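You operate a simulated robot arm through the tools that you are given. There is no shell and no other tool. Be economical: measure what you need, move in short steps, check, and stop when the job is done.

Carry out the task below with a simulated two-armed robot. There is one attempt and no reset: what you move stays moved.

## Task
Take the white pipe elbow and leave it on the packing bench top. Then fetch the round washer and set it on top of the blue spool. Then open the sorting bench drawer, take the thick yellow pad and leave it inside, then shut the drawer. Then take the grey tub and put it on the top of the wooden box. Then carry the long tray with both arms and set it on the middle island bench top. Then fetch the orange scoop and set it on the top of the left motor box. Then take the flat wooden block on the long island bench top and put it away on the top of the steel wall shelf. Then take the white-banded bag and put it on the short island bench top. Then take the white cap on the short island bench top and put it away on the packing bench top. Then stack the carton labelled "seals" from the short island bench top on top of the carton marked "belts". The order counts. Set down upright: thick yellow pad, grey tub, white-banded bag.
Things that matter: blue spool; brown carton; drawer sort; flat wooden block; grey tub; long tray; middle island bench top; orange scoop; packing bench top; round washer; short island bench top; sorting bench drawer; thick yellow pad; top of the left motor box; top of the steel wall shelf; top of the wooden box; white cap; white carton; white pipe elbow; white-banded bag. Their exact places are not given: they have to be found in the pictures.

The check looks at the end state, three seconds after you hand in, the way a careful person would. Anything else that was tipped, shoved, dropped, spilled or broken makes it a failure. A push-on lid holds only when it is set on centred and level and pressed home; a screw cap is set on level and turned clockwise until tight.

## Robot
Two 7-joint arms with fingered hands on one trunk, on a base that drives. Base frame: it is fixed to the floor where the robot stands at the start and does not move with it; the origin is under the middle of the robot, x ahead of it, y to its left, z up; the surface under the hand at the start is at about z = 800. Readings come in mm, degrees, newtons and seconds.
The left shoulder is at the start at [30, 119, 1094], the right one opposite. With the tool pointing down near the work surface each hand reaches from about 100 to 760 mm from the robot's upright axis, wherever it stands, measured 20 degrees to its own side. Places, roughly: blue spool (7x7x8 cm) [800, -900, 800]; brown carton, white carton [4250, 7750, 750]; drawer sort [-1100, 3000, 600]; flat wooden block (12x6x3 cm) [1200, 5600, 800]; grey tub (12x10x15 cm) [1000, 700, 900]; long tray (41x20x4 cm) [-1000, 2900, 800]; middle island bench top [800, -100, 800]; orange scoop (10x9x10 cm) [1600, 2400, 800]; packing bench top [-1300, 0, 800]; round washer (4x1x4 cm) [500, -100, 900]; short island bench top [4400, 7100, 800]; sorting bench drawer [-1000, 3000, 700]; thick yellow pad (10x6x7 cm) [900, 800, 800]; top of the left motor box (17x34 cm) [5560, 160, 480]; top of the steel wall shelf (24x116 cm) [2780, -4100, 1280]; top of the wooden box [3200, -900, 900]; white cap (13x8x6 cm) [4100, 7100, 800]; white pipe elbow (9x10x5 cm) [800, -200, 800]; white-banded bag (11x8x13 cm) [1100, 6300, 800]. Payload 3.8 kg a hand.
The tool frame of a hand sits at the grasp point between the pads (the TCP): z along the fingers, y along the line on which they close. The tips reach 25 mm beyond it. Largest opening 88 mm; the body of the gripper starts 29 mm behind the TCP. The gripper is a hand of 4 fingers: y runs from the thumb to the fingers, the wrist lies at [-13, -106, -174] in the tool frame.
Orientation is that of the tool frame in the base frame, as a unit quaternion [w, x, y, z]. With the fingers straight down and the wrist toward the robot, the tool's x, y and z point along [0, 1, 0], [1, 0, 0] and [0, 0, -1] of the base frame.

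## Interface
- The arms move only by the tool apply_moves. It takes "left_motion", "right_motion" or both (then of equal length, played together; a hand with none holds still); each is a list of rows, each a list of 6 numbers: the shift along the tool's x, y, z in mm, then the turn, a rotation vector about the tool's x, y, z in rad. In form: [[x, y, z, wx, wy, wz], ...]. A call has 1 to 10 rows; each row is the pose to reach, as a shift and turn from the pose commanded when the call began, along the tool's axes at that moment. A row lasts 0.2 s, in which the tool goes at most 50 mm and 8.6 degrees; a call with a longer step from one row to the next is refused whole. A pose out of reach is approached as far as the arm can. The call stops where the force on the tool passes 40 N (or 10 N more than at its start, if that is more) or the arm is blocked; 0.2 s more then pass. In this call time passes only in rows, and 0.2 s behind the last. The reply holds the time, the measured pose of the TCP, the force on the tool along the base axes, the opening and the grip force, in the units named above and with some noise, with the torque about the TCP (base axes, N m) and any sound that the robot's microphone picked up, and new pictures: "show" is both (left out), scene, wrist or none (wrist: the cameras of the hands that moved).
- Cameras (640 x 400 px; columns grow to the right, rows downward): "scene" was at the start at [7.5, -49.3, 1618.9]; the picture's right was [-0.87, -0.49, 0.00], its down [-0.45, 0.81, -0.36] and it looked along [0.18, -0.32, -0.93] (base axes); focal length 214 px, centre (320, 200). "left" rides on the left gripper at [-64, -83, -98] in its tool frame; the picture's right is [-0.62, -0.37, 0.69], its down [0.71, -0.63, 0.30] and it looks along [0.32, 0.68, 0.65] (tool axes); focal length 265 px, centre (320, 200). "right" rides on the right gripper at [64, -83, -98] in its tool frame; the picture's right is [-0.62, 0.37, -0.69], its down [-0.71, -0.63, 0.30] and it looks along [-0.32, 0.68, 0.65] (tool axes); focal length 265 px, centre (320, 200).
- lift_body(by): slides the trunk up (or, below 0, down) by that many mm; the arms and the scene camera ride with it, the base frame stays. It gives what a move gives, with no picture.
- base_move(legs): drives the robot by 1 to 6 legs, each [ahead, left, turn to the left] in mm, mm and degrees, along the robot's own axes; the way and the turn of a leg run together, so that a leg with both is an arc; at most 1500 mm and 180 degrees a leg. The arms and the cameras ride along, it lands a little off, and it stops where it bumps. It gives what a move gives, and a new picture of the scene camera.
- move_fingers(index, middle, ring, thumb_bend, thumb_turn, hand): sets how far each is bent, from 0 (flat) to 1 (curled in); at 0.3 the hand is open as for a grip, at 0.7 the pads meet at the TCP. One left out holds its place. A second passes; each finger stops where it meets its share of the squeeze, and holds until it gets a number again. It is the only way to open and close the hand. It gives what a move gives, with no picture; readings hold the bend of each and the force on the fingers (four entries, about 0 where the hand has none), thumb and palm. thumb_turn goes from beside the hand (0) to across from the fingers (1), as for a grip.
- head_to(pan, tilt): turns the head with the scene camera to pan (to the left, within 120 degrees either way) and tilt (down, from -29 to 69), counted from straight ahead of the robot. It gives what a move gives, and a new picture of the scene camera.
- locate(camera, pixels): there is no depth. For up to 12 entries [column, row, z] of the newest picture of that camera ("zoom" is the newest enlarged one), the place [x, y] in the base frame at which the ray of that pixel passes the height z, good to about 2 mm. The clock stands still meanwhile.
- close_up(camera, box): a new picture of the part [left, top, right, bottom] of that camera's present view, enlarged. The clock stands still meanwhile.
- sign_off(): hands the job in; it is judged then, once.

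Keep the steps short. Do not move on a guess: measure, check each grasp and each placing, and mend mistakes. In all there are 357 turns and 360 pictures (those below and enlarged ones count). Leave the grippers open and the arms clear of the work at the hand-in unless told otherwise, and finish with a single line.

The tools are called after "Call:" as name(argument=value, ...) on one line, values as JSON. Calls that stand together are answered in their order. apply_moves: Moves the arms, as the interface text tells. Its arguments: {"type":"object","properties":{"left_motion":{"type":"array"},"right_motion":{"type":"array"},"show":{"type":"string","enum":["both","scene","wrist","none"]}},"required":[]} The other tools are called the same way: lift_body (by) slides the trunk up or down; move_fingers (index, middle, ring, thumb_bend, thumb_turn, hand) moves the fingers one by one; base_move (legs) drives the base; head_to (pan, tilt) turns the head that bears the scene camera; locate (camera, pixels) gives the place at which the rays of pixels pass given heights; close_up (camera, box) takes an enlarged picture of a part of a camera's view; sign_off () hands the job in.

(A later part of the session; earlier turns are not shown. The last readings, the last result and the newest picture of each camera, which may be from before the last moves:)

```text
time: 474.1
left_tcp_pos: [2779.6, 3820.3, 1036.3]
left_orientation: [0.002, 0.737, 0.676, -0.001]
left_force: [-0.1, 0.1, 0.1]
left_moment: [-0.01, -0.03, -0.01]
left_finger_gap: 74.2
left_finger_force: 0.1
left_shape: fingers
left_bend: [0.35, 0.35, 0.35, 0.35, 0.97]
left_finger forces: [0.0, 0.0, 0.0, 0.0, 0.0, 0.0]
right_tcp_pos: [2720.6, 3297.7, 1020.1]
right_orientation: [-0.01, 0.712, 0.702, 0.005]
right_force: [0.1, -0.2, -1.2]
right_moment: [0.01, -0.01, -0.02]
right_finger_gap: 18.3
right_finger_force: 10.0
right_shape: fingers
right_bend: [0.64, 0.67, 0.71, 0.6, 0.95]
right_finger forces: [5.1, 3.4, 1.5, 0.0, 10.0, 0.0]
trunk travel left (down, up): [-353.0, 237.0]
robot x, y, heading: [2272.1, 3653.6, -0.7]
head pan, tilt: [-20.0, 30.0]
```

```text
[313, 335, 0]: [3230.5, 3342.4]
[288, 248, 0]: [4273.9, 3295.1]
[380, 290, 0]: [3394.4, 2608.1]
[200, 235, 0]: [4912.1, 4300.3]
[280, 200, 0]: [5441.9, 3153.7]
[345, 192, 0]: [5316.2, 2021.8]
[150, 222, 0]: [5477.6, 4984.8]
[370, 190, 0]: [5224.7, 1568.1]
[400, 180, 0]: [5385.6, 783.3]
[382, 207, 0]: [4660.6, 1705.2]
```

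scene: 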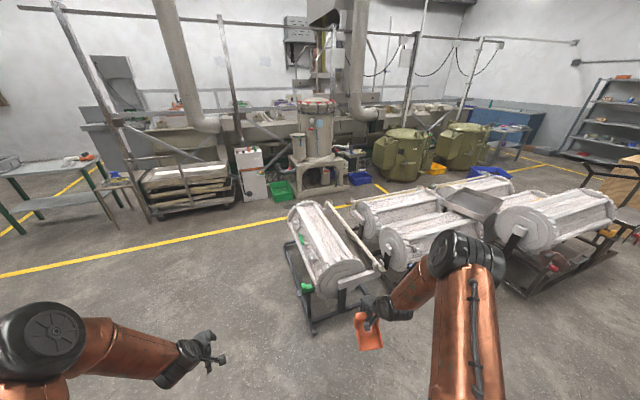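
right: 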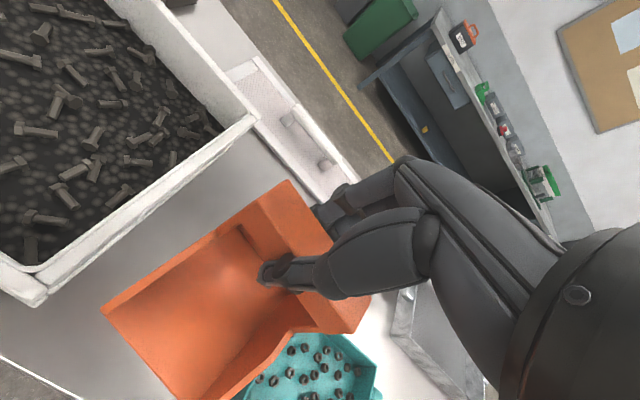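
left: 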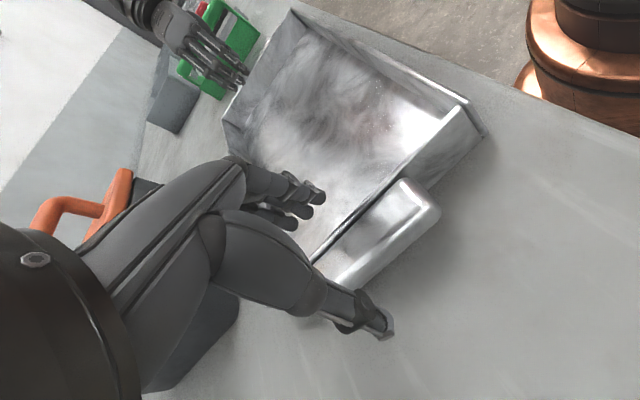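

Proceed along the aisle behind the machines.

Call:
base_move(legs=[[0, 170, 0.7], [1500, 0, 0], [970, 0, 0], [0, 0, -90], [1500, 0, 0]])

Call:
head_to(pan=10, tilt=30)

```text
time: 498.0
left_tcp_pos: [4947.1, 1830.4, 1036.4]
left_orientation: [0.0, 1.0, -0.029, -0.002]
left_force: [0.2, 0.3, 0.6]
left_moment: [0.02, 0.02, 0.02]
left_finger_gap: 73.8
left_finger_force: 0.0
left_shape: fingers
left_bend: [0.35, 0.35, 0.35, 0.35, 0.97]
left_finger forces: [0.0, 0.0, 0.0, 0.0, 0.0, 0.1]
right_tcp_pos: [4421.9, 1872.0, 1019.7]
right_orientation: [-0.005, 1.0, 0.01, 0.01]
right_force: [-0.1, 0.2, -1.0]
right_moment: [0.01, -0.03, 0.0]
right_finger_gap: 18.3
right_finger_force: 9.6
right_shape: fingers
right_bend: [0.64, 0.67, 0.71, 0.6, 0.95]
right_finger forces: [4.8, 3.2, 1.4, 0.0, 9.6, 0.0]
trunk travel left (down, up): [-353.0, 237.0]
robot x, y, heading: [4762.9, 2328.3, -88.8]
head pan, tilt: [-20.0, 30.0]
```

scene: 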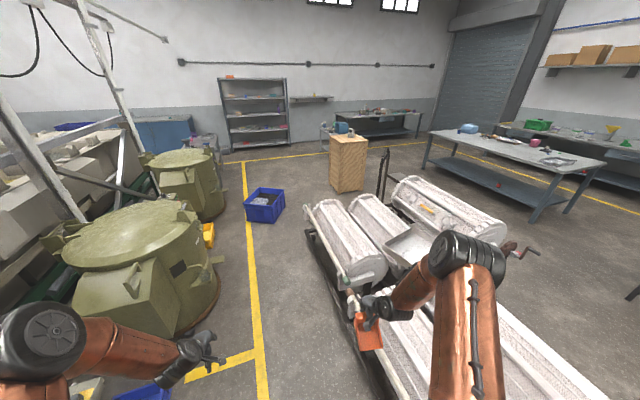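

```text
time: 498.9
left_tcp_pos: [4948.5, 1830.6, 1037.7]
left_orientation: [0.001, 1.0, -0.029, -0.002]
left_force: [-0.4, -0.5, -0.2]
left_moment: [0.01, 0.02, -0.01]
left_finger_gap: 73.5
left_finger_force: 0.0
left_shape: fingers
left_bend: [0.35, 0.35, 0.35, 0.35, 0.97]
left_finger forces: [0.0, 0.1, 0.0, 0.1, 0.0, 0.0]
right_tcp_pos: [4421.1, 1871.7, 1019.3]
right_orientation: [-0.004, 1.0, 0.01, 0.01]
right_force: [0.2, -0.3, -0.6]
right_moment: [-0.02, -0.01, 0.01]
right_finger_gap: 18.4
right_finger_force: 9.6
right_shape: fingers
right_bend: [0.64, 0.67, 0.71, 0.6, 0.95]
right_finger forces: [4.9, 3.3, 1.4, 0.0, 9.6, 0.0]
trunk travel left (down, up): [-353.0, 237.0]
robot x, y, heading: [4765.5, 2327.9, -89.0]
head pan, tilt: [10.0, 30.0]
```

scene: 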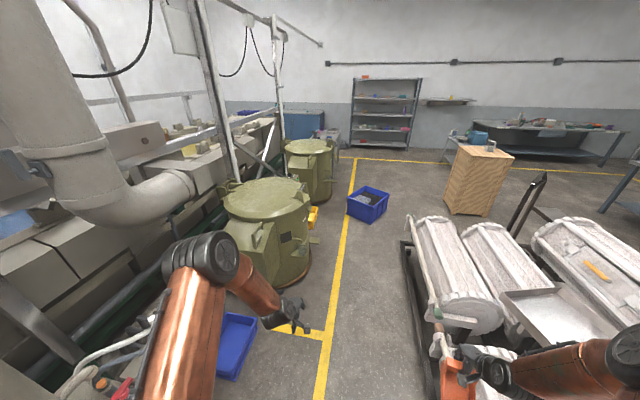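

Call:
locate(camera="scene", pixels=[[403, 245, 0], [432, 370, 0], [295, 285, 0], [318, 228, 0], [347, 215, 0], [363, 224, 0], [225, 378, 0], [312, 262, 0]])

```text
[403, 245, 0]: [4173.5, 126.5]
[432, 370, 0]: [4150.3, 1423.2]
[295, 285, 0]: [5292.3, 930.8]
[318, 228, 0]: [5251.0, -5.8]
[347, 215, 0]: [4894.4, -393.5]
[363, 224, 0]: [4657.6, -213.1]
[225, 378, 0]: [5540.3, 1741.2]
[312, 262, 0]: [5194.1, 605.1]
```

Raise the left hand (to stay clear of the tank), then drive on and face the motor box.

Call:
apply_moves(left_motion=[[0, -15, -40, 0, 0, 0], [0, -30, -80, 0, 0, 0], [0, -45, -120, 0, 0, 0], [0, -60, -160, 0, 0, 0], [0, -75, -200, 0, 0, 0], [0, -90, -240, 0, 0, 0], [0, -100, -270, 0, 0, 0]], show="none")

Call:
base_move(legs=[[1500, 0, 0], [480, 0, -1], [0, 0, 90]])

Call:
head_to(pan=-10, tilt=50)

```text
time: 500.5
left_tcp_pos: [4954.6, 1931.8, 1306.5]
left_orientation: [0.0, 1.0, -0.027, -0.003]
left_force: [0.2, 0.6, 0.0]
left_moment: [-0.02, 0.01, -0.01]
left_finger_gap: 74.0
left_finger_force: 0.1
left_shape: fingers
left_bend: [0.35, 0.35, 0.35, 0.35, 0.98]
left_finger forces: [0.1, 0.0, 0.1, 0.0, 0.1, 0.1]
right_tcp_pos: [4421.2, 1872.9, 1019.0]
right_orientation: [-0.004, 1.0, 0.01, 0.01]
right_force: [0.3, -0.7, -0.3]
right_moment: [-0.02, 0.01, 0.0]
right_finger_gap: 18.0
right_finger_force: 9.6
right_shape: fingers
right_bend: [0.64, 0.67, 0.71, 0.6, 0.95]
right_finger forces: [5.0, 3.3, 1.4, 0.0, 9.5, 0.0]
trunk travel left (down, up): [-353.0, 237.0]
robot x, y, heading: [4767.9, 2331.7, -89.2]
head pan, tilt: [10.0, 30.0]
```

```text
time: 514.3
left_tcp_pos: [5215.0, 522.5, 1305.7]
left_orientation: [0.002, 0.73, 0.683, -0.001]
left_force: [1.0, -0.2, 0.3]
left_moment: [0.04, -0.01, -0.02]
left_finger_gap: 73.7
left_finger_force: 0.1
left_shape: fingers
left_bend: [0.35, 0.35, 0.35, 0.35, 0.98]
left_finger forces: [0.0, 0.1, 0.1, 0.0, 0.0, 0.1]
right_tcp_pos: [5270.2, -9.8, 1019.1]
right_orientation: [-0.01, 0.703, 0.711, 0.004]
right_force: [-0.5, 0.3, -1.1]
right_moment: [-0.02, -0.06, -0.03]
right_finger_gap: 17.7
right_finger_force: 8.7
right_shape: fingers
right_bend: [0.64, 0.71, 0.71, 0.6, 0.95]
right_finger forces: [4.6, 3.2, 1.2, 0.0, 9.0, 0.1]
trunk travel left (down, up): [-353.0, 237.0]
robot x, y, heading: [4810.3, 339.6, 0.7]
head pan, tilt: [10.0, 30.0]
```

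scene: 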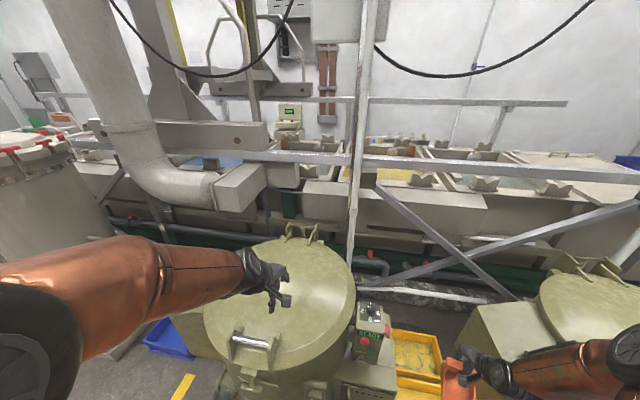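

```text
time: 515.1
left_tcp_pos: [5216.2, 522.6, 1306.8]
left_orientation: [0.002, 0.731, 0.683, 0.0]
left_force: [0.2, 0.1, 0.0]
left_moment: [-0.02, -0.06, 0.02]
left_finger_gap: 73.7
left_finger_force: 0.1
left_shape: fingers
left_bend: [0.35, 0.35, 0.35, 0.35, 0.98]
left_finger forces: [0.0, 0.0, 0.0, 0.2, 0.0, 0.1]
right_tcp_pos: [5270.0, -10.4, 1018.3]
right_orientation: [-0.011, 0.704, 0.71, 0.004]
right_force: [-0.3, 0.0, -0.4]
right_moment: [0.04, -0.04, 0.0]
right_finger_gap: 17.9
right_finger_force: 9.7
right_shape: fingers
right_bend: [0.64, 0.71, 0.71, 0.6, 0.95]
right_finger forces: [4.6, 3.3, 1.2, 0.0, 9.0, 0.0]
trunk travel left (down, up): [-353.0, 237.0]
robot x, y, heading: [4811.1, 335.9, 0.6]
head pan, tilt: [-10.0, 50.0]
```

scene: 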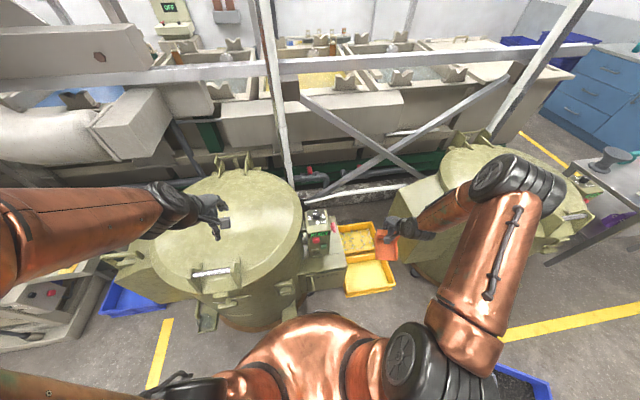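

Call:
close_up(camera="scene", box=[280, 190, 440, 310])

Call:
locate(camera="scene", pixels=[[310, 272, 480], [344, 266, 480], [330, 240, 480], [341, 243, 480], [290, 330, 0], [345, 295, 0], [395, 290, 0], [248, 330, 300]])

```text
3.33 times, centred on (360, 250) of scene
```

zoom: 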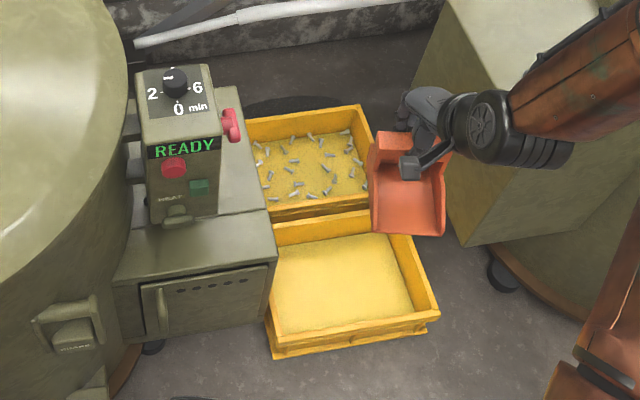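

```text
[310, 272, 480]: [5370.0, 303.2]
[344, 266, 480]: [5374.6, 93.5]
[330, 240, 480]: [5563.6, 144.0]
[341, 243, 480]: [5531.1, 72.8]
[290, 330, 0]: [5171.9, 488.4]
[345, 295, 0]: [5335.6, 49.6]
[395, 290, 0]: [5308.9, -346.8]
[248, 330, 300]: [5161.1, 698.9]
```

The control panel leaves only the front part of the motor box top free, so I'll turn the hand 90° to set the scoop there. First raise the left hand and yaw the right.

Call:
apply_moves(left_motion=[[0, 0, -10, 0, 0, 0], [0, 0, -20, 0, 0, 0], [0, 0, -30, 0, 0, 0], [0, 0, -40, 0, 0, 0], [0, 0, -50, 0, 0, 0], [0, 0, -60, 0, 0, 0], [0, 0, -70, 0, 0, 0], [0, 0, -80, 0, 0, 0], [0, 0, -90, 0, 0, 0], [0, 0, -100, 0, 0, 0]], right_motion=[[18, 6, 0, 0, 0, -0.149], [36, 12, 0, 0, 0, -0.298], [54, 18, 0, 0, 0, -0.447], [72, 24, 0, 0, 0, -0.596], [90, 30, 0, 0, 0, -0.745], [110, 38, 0, 0, 0, -0.894], [130, 46, 0, 0, 0, -1.043], [150, 55, 0, 0, 0, -1.192], [168, 65, 0, 0, 0, -1.341], [185, 75, 0, 0, 0, -1.49]], show="none")

Call:
base_move(legs=[[65, 0, 0]])

Call:
close_up(camera="right", box=[0, 0, 640, 400])

```text
time: 517.3
left_tcp_pos: [5214.1, 523.3, 1406.1]
left_orientation: [0.001, 0.73, 0.683, -0.001]
left_force: [0.5, 0.7, -0.7]
left_moment: [0.0, -0.02, 0.01]
left_finger_gap: 74.2
left_finger_force: 0.0
left_shape: fingers
left_bend: [0.35, 0.35, 0.35, 0.35, 0.98]
left_finger forces: [0.0, 0.0, 0.0, 0.0, 0.0, 0.1]
right_tcp_pos: [5344.4, 176.1, 1023.2]
right_orientation: [-0.005, 0.034, 0.999, 0.011]
right_force: [0.1, 0.1, -1.1]
right_moment: [0.01, 0.01, 0.01]
right_finger_gap: 18.0
right_finger_force: 9.2
right_shape: fingers
right_bend: [0.64, 0.71, 0.72, 0.6, 0.95]
right_finger forces: [4.7, 3.2, 1.2, 0.0, 9.1, 0.1]
trunk travel left (down, up): [-353.0, 237.0]
robot x, y, heading: [4815.8, 336.3, 0.6]
head pan, tilt: [-10.0, 50.0]
```

```text
time: 518.3
left_tcp_pos: [5282.3, 519.9, 1404.3]
left_orientation: [0.001, 0.731, 0.682, -0.002]
left_force: [-0.1, -0.4, 0.7]
left_moment: [-0.02, -0.04, 0.0]
left_finger_gap: 73.8
left_finger_force: 0.0
left_shape: fingers
left_bend: [0.35, 0.35, 0.35, 0.35, 0.98]
left_finger forces: [0.1, 0.0, 0.0, 0.0, 0.0, 0.1]
right_tcp_pos: [5410.9, 172.6, 1020.9]
right_orientation: [-0.006, 0.036, 0.999, 0.011]
right_force: [0.6, 0.5, -1.1]
right_moment: [0.01, 0.05, 0.03]
right_finger_gap: 18.2
right_finger_force: 8.7
right_shape: fingers
right_bend: [0.64, 0.71, 0.72, 0.6, 0.95]
right_finger forces: [4.7, 3.2, 1.1, 0.0, 9.2, 0.0]
trunk travel left (down, up): [-353.0, 237.0]
robot x, y, heading: [4879.2, 336.0, 0.3]
head pan, tilt: [-10.0, 50.0]
```

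scene: 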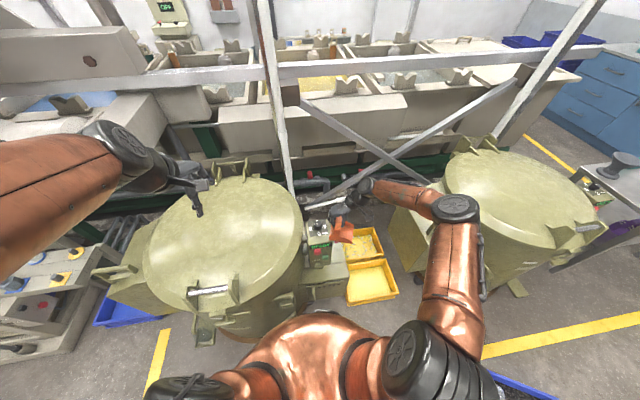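

```text
1.00 times, centred on (320, 200) of right (not enlarged: the box is as wide or as high as the picture)
```

zoom: 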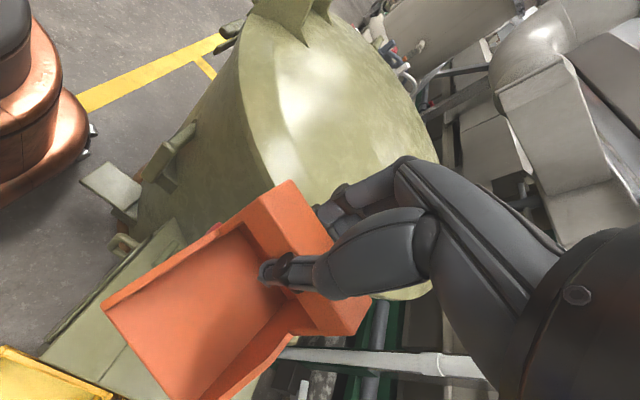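

Call:
close_up(camera="scene", box=[280, 190, 420, 310])

```text
3.33 times, centred on (350, 250) of scene
```

zoom: 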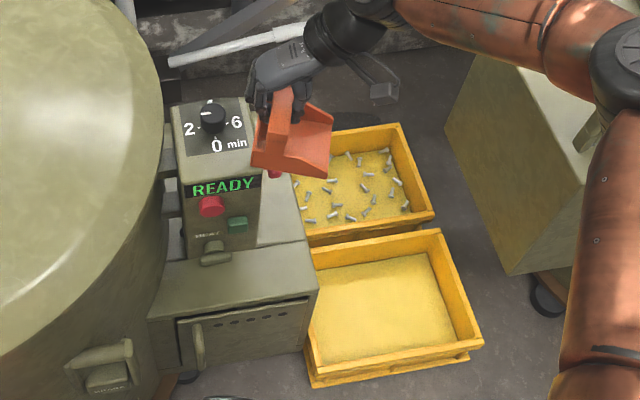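

Call:
locate(camera="zoom", pixels=[[150, 318, 480], [315, 292, 480], [190, 265, 480], [265, 248, 480], [300, 240, 480], [190, 185, 650], [262, 172, 650], [172, 105, 750], [240, 95, 750], [165, 160, 750]])

```text
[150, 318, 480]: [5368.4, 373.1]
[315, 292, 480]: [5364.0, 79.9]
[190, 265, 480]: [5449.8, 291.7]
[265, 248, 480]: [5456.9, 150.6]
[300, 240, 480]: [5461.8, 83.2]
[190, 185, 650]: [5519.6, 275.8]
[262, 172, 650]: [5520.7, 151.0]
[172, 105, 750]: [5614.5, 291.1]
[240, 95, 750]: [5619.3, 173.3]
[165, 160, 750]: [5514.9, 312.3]
```

Lower the trunk 300 mm (left hand stays above the tank lid), with fine alignment first.

Call:
apply_moves(right_motion=[[0, 12, 0, 0, 0, -0.07]], show="none")

Call:
lift_body(by=-300)

Call:
close_up(camera="scene", box=[260, 190, 420, 350])

Call:
close_up(camera="right", box=[0, 0, 640, 400])

```text
time: 518.7
left_tcp_pos: [5278.1, 518.1, 1406.4]
left_orientation: [0.002, 0.732, 0.681, -0.001]
left_force: [0.5, -0.4, 0.4]
left_moment: [0.0, -0.01, 0.01]
left_finger_gap: 74.1
left_finger_force: 0.0
left_shape: fingers
left_bend: [0.35, 0.35, 0.35, 0.35, 0.98]
left_finger forces: [0.0, 0.0, 0.0, 0.0, 0.0, 0.0]
right_tcp_pos: [5406.3, 181.9, 1022.9]
right_orientation: [-0.003, 0.002, 1.0, 0.011]
right_force: [-0.2, -0.4, -0.4]
right_moment: [0.01, -0.01, 0.0]
right_finger_gap: 17.8
right_finger_force: 8.9
right_shape: fingers
right_bend: [0.64, 0.71, 0.72, 0.6, 0.95]
right_finger forces: [4.7, 3.2, 1.3, 0.0, 9.2, 0.0]
trunk travel left (down, up): [-353.0, 237.0]
robot x, y, heading: [4878.2, 334.1, 0.0]
head pan, tilt: [-10.0, 50.0]
```

```text
time: 520.2
left_tcp_pos: [5277.3, 521.2, 1266.1]
left_orientation: [0.002, 0.73, 0.683, 0.0]
left_force: [0.0, -0.3, 0.9]
left_moment: [0.0, 0.02, -0.02]
left_finger_gap: 74.0
left_finger_force: 0.0
left_shape: fingers
left_bend: [0.35, 0.35, 0.35, 0.35, 0.98]
left_finger forces: [0.0, 0.0, 0.0, 0.1, 0.1, 0.1]
right_tcp_pos: [5415.4, 187.3, 891.4]
right_orientation: [0.006, 0.005, 1.0, 0.015]
right_force: [0.6, 0.9, 7.0]
right_moment: [0.0, -0.03, -0.01]
right_finger_gap: 0.2
right_finger_force: 5.1
right_shape: fingers
right_bend: [0.71, 0.72, 0.72, 0.7, 0.97]
right_finger forces: [1.1, 2.8, 0.1, 0.1, 0.1, 5.9]
trunk travel left (down, up): [-214.0, 376.0]
robot x, y, heading: [4878.5, 338.5, 0.6]
head pan, tilt: [-10.0, 50.0]
stopped: the force on the tool passed its limit at 54 N (the readings are from after the stop); the commanded pose is now the measured one
```

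```text
2.50 times, centred on (340, 270) of scene
```

zoom: 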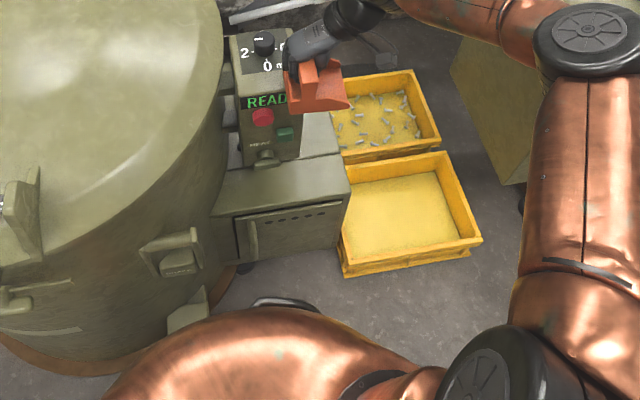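

```text
1.00 times, centred on (320, 200) of right (not enlarged: the box is as wide or as high as the picture)
```

zoom: 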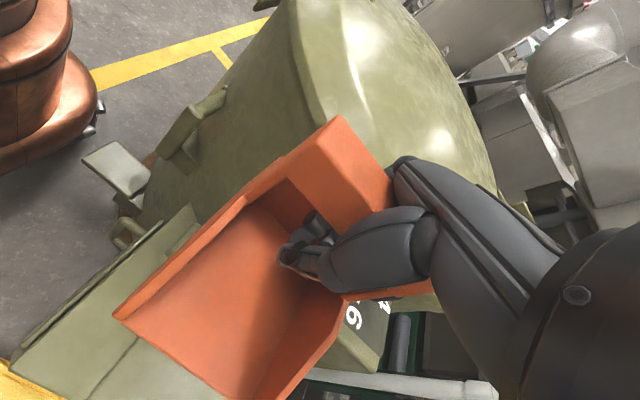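

The scoop landed on the control panel. Raise the trunk a little and re-measure by comparing views at two heights.

Call:
lift_body(by=30)

Call:
close_up(camera="scene", box=[300, 190, 400, 270])

Call:
close_up(camera="right", box=[100, 60, 520, 360])

```text
time: 521.0
left_tcp_pos: [5279.3, 521.2, 1296.7]
left_orientation: [0.001, 0.73, 0.683, -0.001]
left_force: [-0.2, -0.6, -1.3]
left_moment: [0.04, 0.03, 0.01]
left_finger_gap: 74.1
left_finger_force: 0.0
left_shape: fingers
left_bend: [0.35, 0.35, 0.35, 0.35, 0.98]
left_finger forces: [0.0, 0.0, 0.1, 0.1, 0.0, 0.1]
right_tcp_pos: [5415.1, 184.8, 920.2]
right_orientation: [0.005, 0.006, 1.0, 0.015]
right_force: [-0.9, 0.6, -1.8]
right_moment: [0.04, 0.01, -0.02]
right_finger_gap: 0.0
right_finger_force: 1.2
right_shape: fingers
right_bend: [0.71, 0.72, 0.72, 0.7, 0.97]
right_finger forces: [0.6, 0.0, 0.1, 0.0, 0.8, 0.1]
trunk travel left (down, up): [-244.0, 346.0]
robot x, y, heading: [4880.1, 337.6, 0.2]
head pan, tilt: [-10.0, 50.0]
```

```text
5.00 times, centred on (350, 230) of scene
```

zoom: 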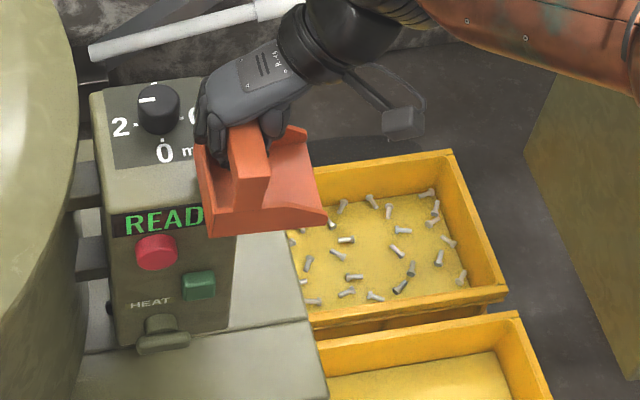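

```text
1.33 times, centred on (310, 210) of right
```

zoom: 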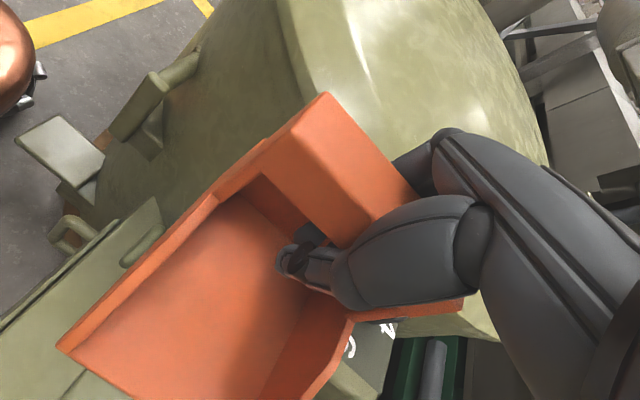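

Call:
locate(camera="zoom", pixels=[[320, 200, 800]])

Call:
close_up(camera="scene", box=[260, 190, 420, 350])

Call:
locate(camera="zoom", pixels=[[246, 87, 650], [246, 87, 700], [246, 87, 750], [246, 87, 800], [346, 168, 480], [346, 168, 600], [346, 168, 700], [215, 200, 480], [215, 200, 600], [215, 200, 700]])

```text
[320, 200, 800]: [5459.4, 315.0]
```

```text
2.50 times, centred on (340, 270) of scene
```

zoom: 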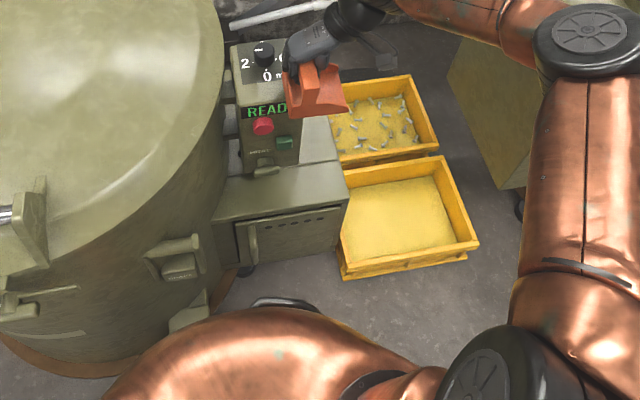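

```text
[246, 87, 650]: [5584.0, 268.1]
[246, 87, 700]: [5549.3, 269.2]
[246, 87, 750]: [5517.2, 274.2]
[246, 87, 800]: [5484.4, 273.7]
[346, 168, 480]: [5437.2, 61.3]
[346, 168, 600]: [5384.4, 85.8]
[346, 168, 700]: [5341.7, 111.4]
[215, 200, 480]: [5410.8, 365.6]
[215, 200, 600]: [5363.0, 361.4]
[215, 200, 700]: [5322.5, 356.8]
```

Call:
locate(camera="zoom", pixels=[[348, 191, 480], [348, 191, 600], [216, 222, 480], [330, 118, 480], [337, 160, 480], [300, 165, 480], [262, 175, 480], [246, 103, 650], [246, 103, 750], [289, 50, 800], [237, 100, 700]])

```text
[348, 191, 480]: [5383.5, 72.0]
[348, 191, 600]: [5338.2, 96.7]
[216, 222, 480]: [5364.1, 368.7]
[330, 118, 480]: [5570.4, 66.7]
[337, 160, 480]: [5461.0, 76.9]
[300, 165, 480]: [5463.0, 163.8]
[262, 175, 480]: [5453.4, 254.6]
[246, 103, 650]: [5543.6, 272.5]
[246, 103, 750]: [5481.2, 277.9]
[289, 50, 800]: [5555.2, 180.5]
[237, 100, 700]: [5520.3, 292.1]
```

Geometry confirmed: panel front at x≈5455, box front edge ≈5370. Shift 17 mm toward the robot, then lower.

Call:
apply_moves(right_motion=[[18, -8, 0, 0, 0, 0]], show="none")

Call:
lift_body(by=-100)

Call:
close_up(camera="scene", box=[280, 200, 420, 300])

Call:
close_up(camera="right", box=[0, 0, 640, 400])

```text
time: 521.4
left_tcp_pos: [5277.0, 518.3, 1296.9]
left_orientation: [0.0, 0.731, 0.682, 0.0]
left_force: [-0.6, 0.0, 0.6]
left_moment: [0.03, 0.03, -0.03]
left_finger_gap: 73.7
left_finger_force: 0.2
left_shape: fingers
left_bend: [0.35, 0.35, 0.35, 0.35, 0.98]
left_finger forces: [0.1, 0.0, 0.0, 0.0, 0.0, 0.0]
right_tcp_pos: [5396.2, 176.2, 920.9]
right_orientation: [0.005, 0.006, 1.0, 0.015]
right_force: [-0.8, -0.7, -2.1]
right_moment: [0.04, 0.0, 0.01]
right_finger_gap: 0.0
right_finger_force: 0.7
right_shape: fingers
right_bend: [0.71, 0.72, 0.72, 0.69, 0.97]
right_finger forces: [0.7, 0.0, 0.3, 0.0, 0.8, 0.0]
trunk travel left (down, up): [-244.0, 346.0]
robot x, y, heading: [4876.8, 336.0, 0.3]
head pan, tilt: [-10.0, 50.0]
```

```text
time: 522.1
left_tcp_pos: [5276.7, 520.9, 1255.0]
left_orientation: [0.002, 0.731, 0.683, -0.001]
left_force: [-0.2, -0.2, 0.5]
left_moment: [0.01, 0.03, -0.01]
left_finger_gap: 73.8
left_finger_force: 0.2
left_shape: fingers
left_bend: [0.35, 0.35, 0.35, 0.35, 0.98]
left_finger forces: [0.0, 0.0, 0.0, 0.0, 0.1, 0.0]
right_tcp_pos: [5401.7, 181.3, 889.8]
right_orientation: [0.014, 0.007, 1.0, 0.02]
right_force: [-3.6, -3.1, 19.3]
right_moment: [0.18, -0.14, 0.03]
right_finger_gap: 0.0
right_finger_force: 12.4
right_shape: fingers
right_bend: [0.71, 0.73, 0.72, 0.7, 0.97]
right_finger forces: [0.4, 5.8, 3.8, 0.0, 0.4, 14.8]
trunk travel left (down, up): [-202.0, 388.0]
robot x, y, heading: [4876.6, 337.6, 0.3]
head pan, tilt: [-10.0, 50.0]
stopped: the force on the tool passed its limit at 63 N (the readings are from after the stop); the commanded pose is now the measured one
```

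```text
4.00 times, centred on (350, 250) of scene
```

zoom: 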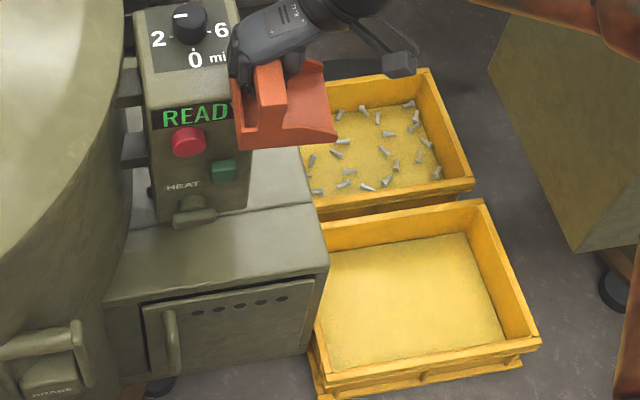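

```text
1.00 times, centred on (320, 200) of right (not enlarged: the box is as wide or as high as the picture)
```

zoom: 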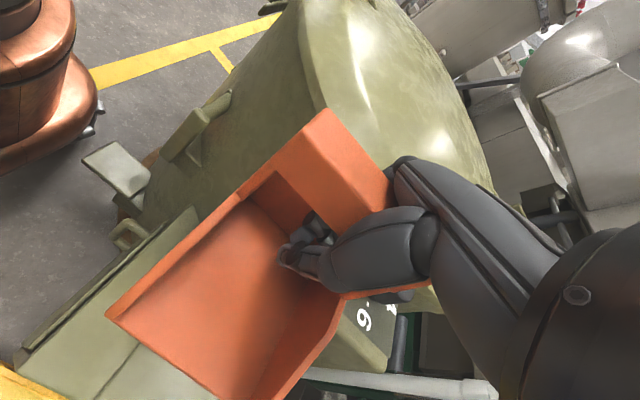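

The panel actually hangs off the tank above the box (x≈5400–5480, y≥185). The free spot is the strip on its right (y 76–185). Raise and return the hand to default yaw.

Call:
lift_body(by=150)

Call:
apply_moves(right_motion=[[2, -10, 0, 0, 0, 0.149], [4, -20, 0, 0, 0, 0.298], [6, -30, 0, 0, 0, 0.447], [8, -40, 0, 0, 0, 0.596], [10, -50, 0, 0, 0, 0.745], [10, -60, 0, 0, 0, 0.894], [10, -65, 0, 0, 0, 1.043], [10, -70, 0, 0, 0, 1.192], [10, -75, 0, 0, 0, 1.341], [10, -80, 0, 0, 0, 1.49]], show="none")

Call:
base_move(legs=[[0, -100, 0], [85, 0, 0]])

Call:
close_up(camera="right", box=[0, 0, 640, 400])

```text
time: 523.8
left_tcp_pos: [5279.1, 519.6, 1404.7]
left_orientation: [0.002, 0.73, 0.683, -0.001]
left_force: [0.2, 0.6, 0.3]
left_moment: [0.04, -0.01, -0.01]
left_finger_gap: 73.8
left_finger_force: 0.1
left_shape: fingers
left_bend: [0.35, 0.35, 0.35, 0.35, 0.98]
left_finger forces: [0.1, 0.0, 0.0, 0.0, 0.0, 0.1]
right_tcp_pos: [5401.8, 181.4, 1037.5]
right_orientation: [0.013, 0.007, 1.0, 0.019]
right_force: [0.6, 0.6, -1.2]
right_moment: [-0.01, -0.01, -0.01]
right_finger_gap: 0.0
right_finger_force: 0.9
right_shape: fingers
right_bend: [0.71, 0.72, 0.72, 0.7, 0.97]
right_finger forces: [0.6, 0.0, 0.0, 0.1, 0.8, 0.0]
trunk travel left (down, up): [-352.0, 238.0]
robot x, y, heading: [4878.1, 336.0, 0.5]
head pan, tilt: [-10.0, 50.0]
```

```text
time: 526.0
left_tcp_pos: [5278.2, 521.1, 1405.1]
left_orientation: [0.002, 0.731, 0.683, -0.001]
left_force: [0.4, -0.4, 1.1]
left_moment: [0.01, 0.03, -0.01]
left_finger_gap: 73.9
left_finger_force: 0.0
left_shape: fingers
left_bend: [0.35, 0.35, 0.35, 0.35, 0.98]
left_finger forces: [0.0, 0.1, 0.0, 0.0, 0.0, 0.0]
right_tcp_pos: [5391.0, 100.0, 1036.1]
right_orientation: [-0.003, 0.683, 0.73, 0.022]
right_force: [-0.3, 0.4, -0.6]
right_moment: [-0.01, -0.03, 0.01]
right_finger_gap: 0.0
right_finger_force: 0.7
right_shape: fingers
right_bend: [0.71, 0.72, 0.72, 0.69, 0.97]
right_finger forces: [0.6, 0.0, 0.1, 0.0, 0.8, 0.1]
trunk travel left (down, up): [-352.0, 238.0]
robot x, y, heading: [4878.2, 334.8, 0.6]
head pan, tilt: [-10.0, 50.0]
```

```text
time: 527.9
left_tcp_pos: [5352.9, 416.5, 1401.0]
left_orientation: [0.003, 0.734, 0.679, -0.007]
left_force: [0.5, 0.6, -0.6]
left_moment: [-0.08, 0.02, -0.02]
left_finger_gap: 74.2
left_finger_force: 0.1
left_shape: fingers
left_bend: [0.35, 0.35, 0.35, 0.35, 0.98]
left_finger forces: [0.0, 0.0, 0.1, 0.0, 0.1, 0.0]
right_tcp_pos: [5460.9, -7.4, 1035.2]
right_orientation: [-0.003, 0.685, 0.728, 0.019]
right_force: [-0.1, 0.2, -0.6]
right_moment: [-0.04, 0.01, -0.02]
right_finger_gap: 0.0
right_finger_force: 0.9
right_shape: fingers
right_bend: [0.71, 0.72, 0.72, 0.69, 0.97]
right_finger forces: [0.8, 0.1, 0.2, 0.1, 1.0, 0.0]
trunk travel left (down, up): [-352.0, 238.0]
robot x, y, heading: [4947.6, 224.6, 0.2]
head pan, tilt: [-10.0, 50.0]
stopped in leg 2: the robot was blocked; the commanded pose is now the measured one
```

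scene: 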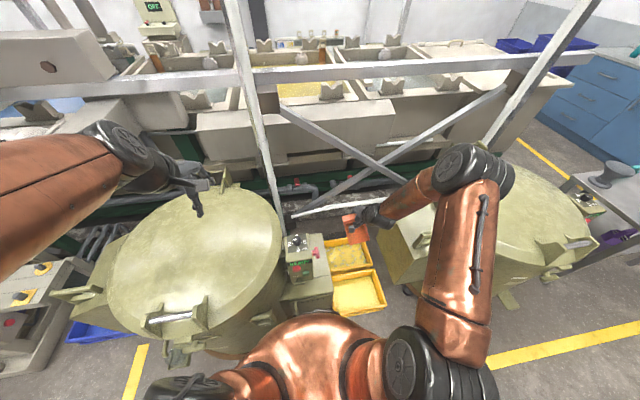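

```text
1.00 times, centred on (320, 200) of right (not enlarged: the box is as wide or as high as the picture)
```

zoom: 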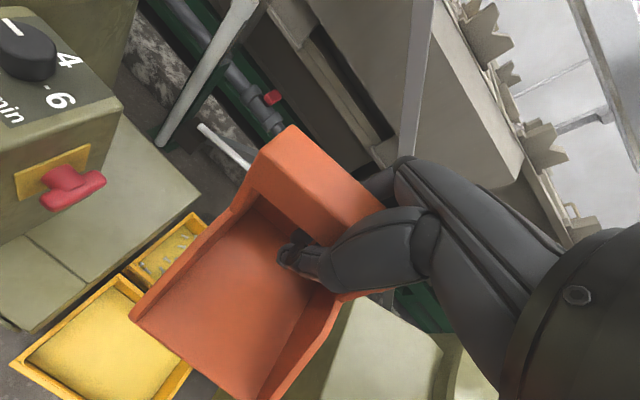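

Call:
locate(camera="zoom", pixels=[[200, 195, 480], [28, 330, 480], [120, 112, 480], [85, 290, 480], [120, 110, 850], [75, 190, 750], [105, 180, 750], [40, 240, 480]])

Call:
base_move(legs=[[-12, 0, 0]])

```text
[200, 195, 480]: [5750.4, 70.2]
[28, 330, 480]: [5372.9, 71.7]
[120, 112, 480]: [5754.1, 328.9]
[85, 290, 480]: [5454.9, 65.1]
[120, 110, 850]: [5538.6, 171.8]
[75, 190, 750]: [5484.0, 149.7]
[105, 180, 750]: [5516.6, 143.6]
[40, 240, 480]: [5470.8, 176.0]
```

```text
time: 528.6
left_tcp_pos: [5337.8, 402.2, 1405.7]
left_orientation: [0.001, 0.734, 0.679, 0.0]
left_force: [0.5, 0.6, -0.4]
left_moment: [0.01, 0.03, 0.0]
left_finger_gap: 73.8
left_finger_force: 0.1
left_shape: fingers
left_bend: [0.35, 0.35, 0.35, 0.35, 0.98]
left_finger forces: [0.1, 0.0, 0.0, 0.0, 0.0, 0.1]
right_tcp_pos: [5447.0, -18.3, 1033.1]
right_orientation: [-0.005, 0.686, 0.727, 0.024]
right_force: [-0.1, -1.0, -1.2]
right_moment: [0.0, 0.0, 0.07]
right_finger_gap: 0.0
right_finger_force: 1.0
right_shape: fingers
right_bend: [0.71, 0.72, 0.72, 0.69, 0.97]
right_finger forces: [0.9, 0.1, 0.0, 0.0, 0.8, 0.0]
trunk travel left (down, up): [-352.0, 238.0]
robot x, y, heading: [4935.7, 225.1, -0.2]
head pan, tilt: [-10.0, 50.0]
```

scene: 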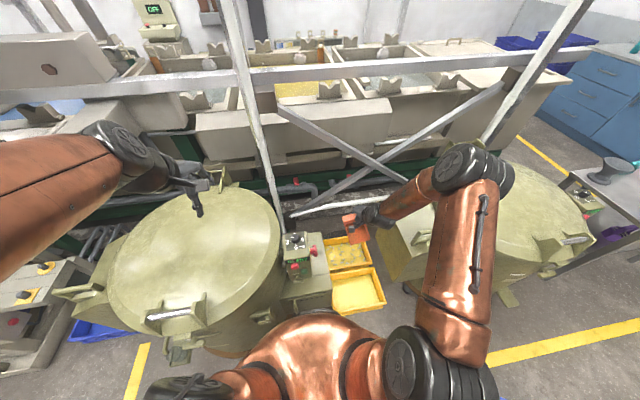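

Box top: x 5373–5750, right edge y≈70. Plan: lower beside it (over the bins), then slide in under the panel's lever. Lower the trunk 200 and check clearances.

Call:
lift_body(by=-200)

Call:
apply_moves(right_motion=[[0, 0, 45, 0, 0, 0.058], [0, 0, 90, 0, 0, 0.058], [0, 0, 135, 0, 0, 0.058], [0, 0, 180, 0, 0, 0.058], [0, 0, 225, 0, 0, 0.058]], show="both")

```text
time: 530.8
left_tcp_pos: [5336.2, 406.5, 1205.1]
left_orientation: [0.002, 0.734, 0.679, 0.0]
left_force: [0.8, 0.8, -0.5]
left_moment: [-0.01, 0.0, -0.02]
left_finger_gap: 73.8
left_finger_force: 0.1
left_shape: fingers
left_bend: [0.35, 0.35, 0.35, 0.35, 0.98]
left_finger forces: [0.1, 0.0, 0.0, 0.0, 0.0, 0.1]
right_tcp_pos: [5445.6, -15.4, 835.2]
right_orientation: [-0.004, 0.686, 0.727, 0.022]
right_force: [1.1, -0.1, -2.3]
right_moment: [0.02, 0.02, 0.04]
right_finger_gap: 0.1
right_finger_force: 1.5
right_shape: fingers
right_bend: [0.71, 0.72, 0.72, 0.69, 0.97]
right_finger forces: [0.9, 0.1, 0.0, 0.0, 1.1, 0.0]
trunk travel left (down, up): [-152.0, 438.0]
robot x, y, heading: [4933.8, 225.6, 0.3]
head pan, tilt: [-10.0, 50.0]
```

```text
time: 532.0
left_tcp_pos: [5336.7, 405.2, 1204.7]
left_orientation: [0.002, 0.735, 0.679, -0.002]
left_force: [-0.4, 0.7, 0.3]
left_moment: [0.01, 0.03, 0.01]
left_finger_gap: 74.1
left_finger_force: 0.0
left_shape: fingers
left_bend: [0.35, 0.35, 0.35, 0.35, 0.98]
left_finger forces: [0.1, 0.0, 0.0, 0.0, 0.0, 0.0]
right_tcp_pos: [5452.6, -3.9, 608.9]
right_orientation: [-0.005, 0.707, 0.707, 0.022]
right_force: [-0.6, 0.2, -0.5]
right_moment: [0.01, -0.01, -0.01]
right_finger_gap: 0.0
right_finger_force: 0.4
right_shape: fingers
right_bend: [0.71, 0.72, 0.72, 0.69, 0.97]
right_finger forces: [0.8, 0.0, 0.0, 0.1, 1.0, 0.0]
trunk travel left (down, up): [-152.0, 438.0]
robot x, y, heading: [4936.0, 224.6, 0.2]
head pan, tilt: [-10.0, 50.0]
```

scene: 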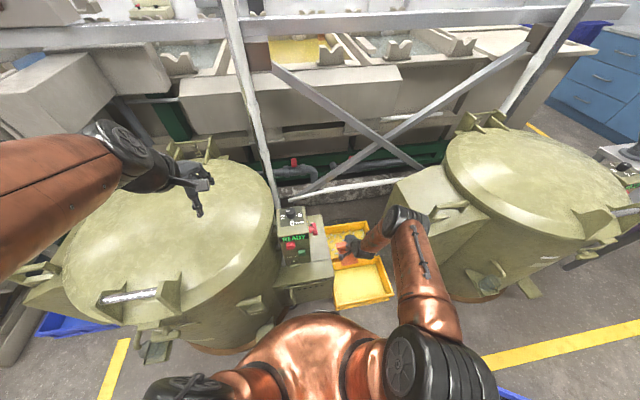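
right: 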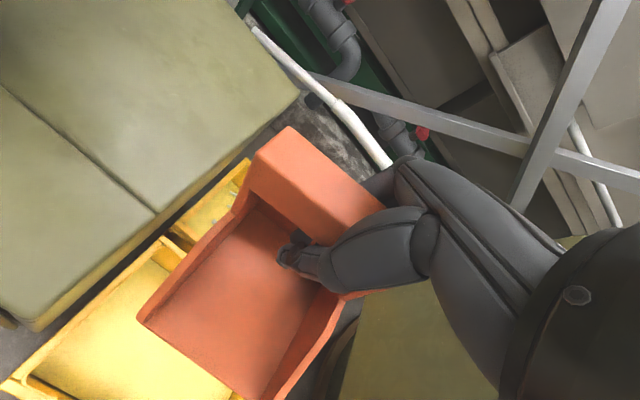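

Lower to 540 and slide left over the box top.

Call:
apply_moves(right_motion=[[0, 0, 35, 0, 0, 0], [0, 0, 68, 0, 0, 0], [35, 0, 68, 0, 0, 0], [75, 0, 68, 0, 0, 0], [109, 0, 68, 0, 0, 0]], show="wrist")

Call:
close_up(camera="scene", box=[260, 200, 420, 300])

```text
time: 533.2
left_tcp_pos: [5336.1, 406.1, 1206.2]
left_orientation: [0.002, 0.734, 0.679, -0.001]
left_force: [0.2, 0.0, -0.1]
left_moment: [-0.01, 0.0, -0.01]
left_finger_gap: 73.9
left_finger_force: 0.1
left_shape: fingers
left_bend: [0.35, 0.35, 0.35, 0.35, 0.98]
left_finger forces: [0.0, 0.0, 0.0, 0.0, 0.0, 0.0]
right_tcp_pos: [5452.5, 105.2, 546.2]
right_orientation: [-0.003, 0.707, 0.707, 0.023]
right_force: [-0.1, -3.8, 3.2]
right_moment: [-0.39, 0.13, 0.11]
right_finger_gap: 6.0
right_finger_force: 11.7
right_shape: fingers
right_bend: [0.71, 0.72, 0.72, 0.65, 0.99]
right_finger forces: [4.2, 0.1, 0.0, 0.1, 10.7, 8.1]
trunk travel left (down, up): [-152.0, 438.0]
robot x, y, heading: [4934.9, 228.1, -0.1]
head pan, tilt: [-10.0, 50.0]
```

right: 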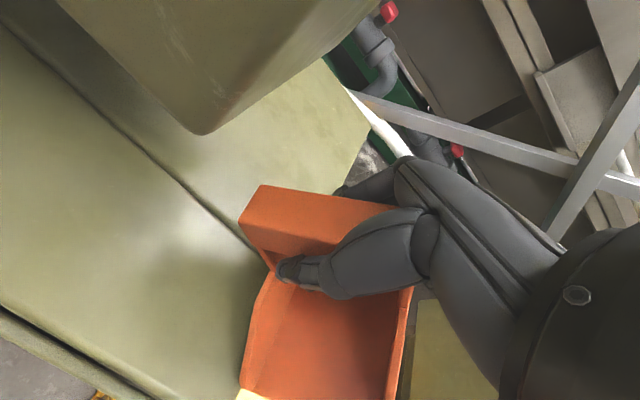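

```text
4.00 times, centred on (340, 250) of scene
```

zoom: 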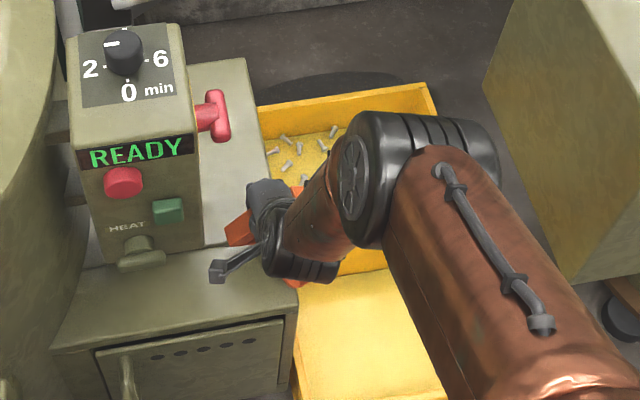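

The scoop's side caught the box edge and swung. Raise 50 mm and inspect.

Call:
apply_moves(right_motion=[[0, 0, -25, 0, 0, 0], [0, 0, -50, 0, 0, 0]], show="wrist")

Call:
close_up(camera="right", box=[140, 120, 440, 400])

```text
time: 533.8
left_tcp_pos: [5337.5, 406.2, 1204.9]
left_orientation: [0.002, 0.734, 0.679, -0.001]
left_force: [0.1, -0.2, 0.0]
left_moment: [-0.03, 0.01, 0.0]
left_finger_gap: 73.7
left_finger_force: 0.0
left_shape: fingers
left_bend: [0.35, 0.35, 0.35, 0.35, 0.98]
left_finger forces: [0.1, 0.1, 0.0, 0.1, 0.0, 0.0]
right_tcp_pos: [5451.8, 102.3, 595.9]
right_orientation: [-0.005, 0.707, 0.707, 0.022]
right_force: [0.2, -0.7, -0.9]
right_moment: [0.01, -0.01, 0.02]
right_finger_gap: 3.7
right_finger_force: 7.3
right_shape: fingers
right_bend: [0.71, 0.72, 0.72, 0.67, 0.97]
right_finger forces: [2.2, 0.1, 0.0, 0.0, 6.1, 6.1]
trunk travel left (down, up): [-152.0, 438.0]
robot x, y, heading: [4936.9, 229.5, -0.0]
head pan, tilt: [-10.0, 50.0]
```

right: 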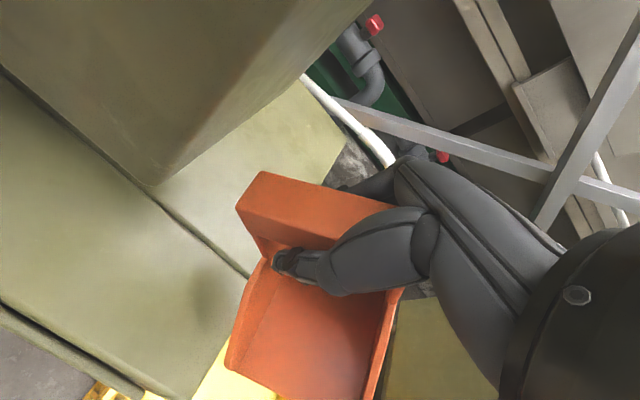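

```text
1.43 times, centred on (290, 260) of right
```

zoom: 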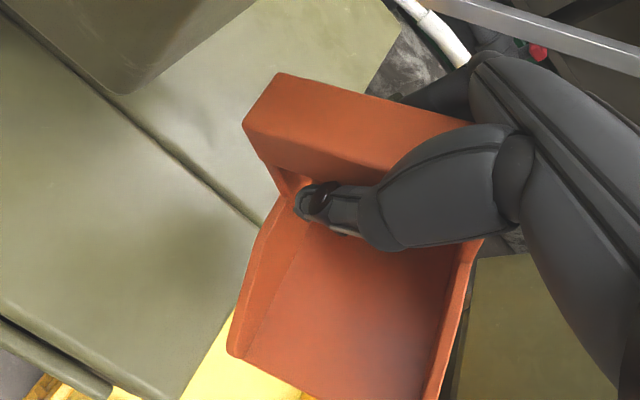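

The scoop now sits rotated ~38° in the hand. It will fit on the top further left (hand at y≈140). Raise slightly, move left, then lower.

Call:
apply_moves(right_motion=[[0, 0, -20, 0, 0, 0], [20, 0, -20, 0, 0, 0], [38, 0, -20, 0, 0, 0], [38, 0, 10, 0, 0, 0], [38, 0, 30, 0, 0, 0]], show="wrist")

Call:
close_up(camera="scene", box=[260, 200, 420, 300])

```text
time: 535.0
left_tcp_pos: [5336.1, 406.6, 1206.3]
left_orientation: [0.001, 0.733, 0.68, -0.001]
left_force: [0.7, 0.1, -0.8]
left_moment: [-0.05, -0.01, 0.0]
left_finger_gap: 73.8
left_finger_force: 0.1
left_shape: fingers
left_bend: [0.35, 0.35, 0.35, 0.35, 0.98]
left_finger forces: [0.0, 0.0, 0.0, 0.0, 0.0, 0.0]
right_tcp_pos: [5449.8, 144.9, 567.4]
right_orientation: [-0.006, 0.706, 0.708, 0.022]
right_force: [1.0, -0.4, -1.7]
right_moment: [0.0, 0.03, 0.01]
right_finger_gap: 8.6
right_finger_force: 7.6
right_shape: fingers
right_bend: [0.65, 0.72, 0.72, 0.65, 0.98]
right_finger forces: [3.7, 0.0, 0.0, 0.1, 7.4, 4.4]
trunk travel left (down, up): [-152.0, 438.0]
robot x, y, heading: [4936.5, 227.4, -0.2]
head pan, tilt: [-10.0, 50.0]
```

right: 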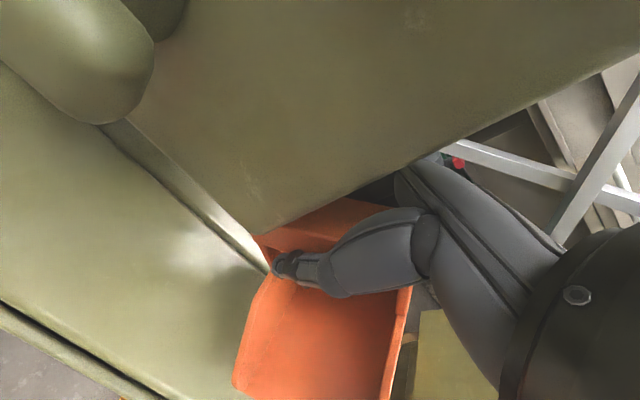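

```text
4.00 times, centred on (340, 250) of scene
```

zoom: 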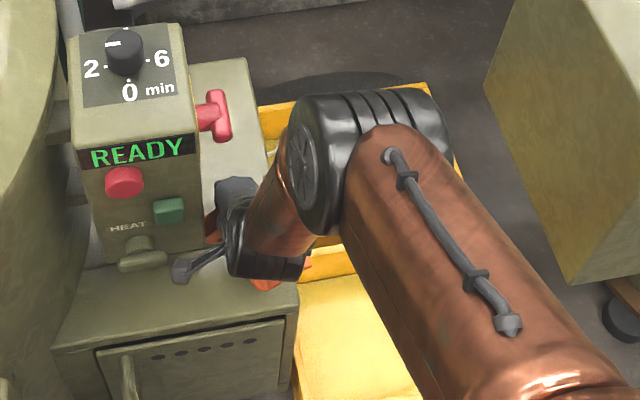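

Call:
apply_moves(right_motion=[[0, 0, 10, 0, 0, 0], [0, 0, 20, 0, 0, 0]], show="none")

Call:
apply_moves(right_motion=[[0, 0, 8, 0, 0, 0]], show="wrist")

```text
time: 535.6
left_tcp_pos: [5336.0, 407.5, 1205.9]
left_orientation: [0.002, 0.734, 0.679, -0.001]
left_force: [-0.2, 0.4, 0.3]
left_moment: [0.01, 0.02, -0.01]
left_finger_gap: 73.9
left_finger_force: 0.1
left_shape: fingers
left_bend: [0.35, 0.35, 0.35, 0.35, 0.98]
left_finger forces: [0.0, 0.0, 0.0, 0.0, 0.0, 0.0]
right_tcp_pos: [5453.6, 143.9, 549.7]
right_orientation: [-0.004, 0.707, 0.707, 0.024]
right_force: [1.0, 0.2, 6.3]
right_moment: [-0.27, 0.39, -0.03]
right_finger_gap: 7.4
right_finger_force: 11.3
right_shape: fingers
right_bend: [0.66, 0.72, 0.72, 0.65, 0.97]
right_finger forces: [3.9, 0.0, 0.0, 0.1, 11.2, 7.1]
trunk travel left (down, up): [-152.0, 438.0]
robot x, y, heading: [4937.8, 226.1, -0.3]
head pan, tilt: [-10.0, 50.0]
```

```text
time: 536.0
left_tcp_pos: [5336.4, 407.4, 1206.8]
left_orientation: [0.002, 0.734, 0.679, -0.001]
left_force: [0.0, 0.4, 0.4]
left_moment: [0.02, 0.01, 0.04]
left_finger_gap: 74.0
left_finger_force: 0.1
left_shape: fingers
left_bend: [0.35, 0.35, 0.35, 0.35, 0.98]
left_finger forces: [0.0, 0.0, 0.1, 0.0, 0.1, 0.1]
right_tcp_pos: [5452.5, 142.9, 540.9]
right_orientation: [-0.004, 0.706, 0.708, 0.024]
right_force: [1.5, 1.2, 11.9]
right_moment: [-0.48, 0.77, 0.06]
right_finger_gap: 8.7
right_finger_force: 18.6
right_shape: fingers
right_bend: [0.71, 0.72, 0.72, 0.64, 0.98]
right_finger forces: [4.9, 0.0, 0.1, 0.0, 16.7, 14.3]
trunk travel left (down, up): [-152.0, 438.0]
robot x, y, heading: [4929.4, 229.6, -0.3]
head pan, tilt: [-10.0, 50.0]
```

right: 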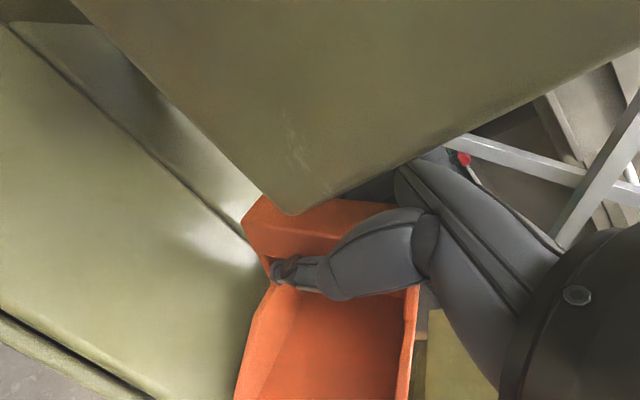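

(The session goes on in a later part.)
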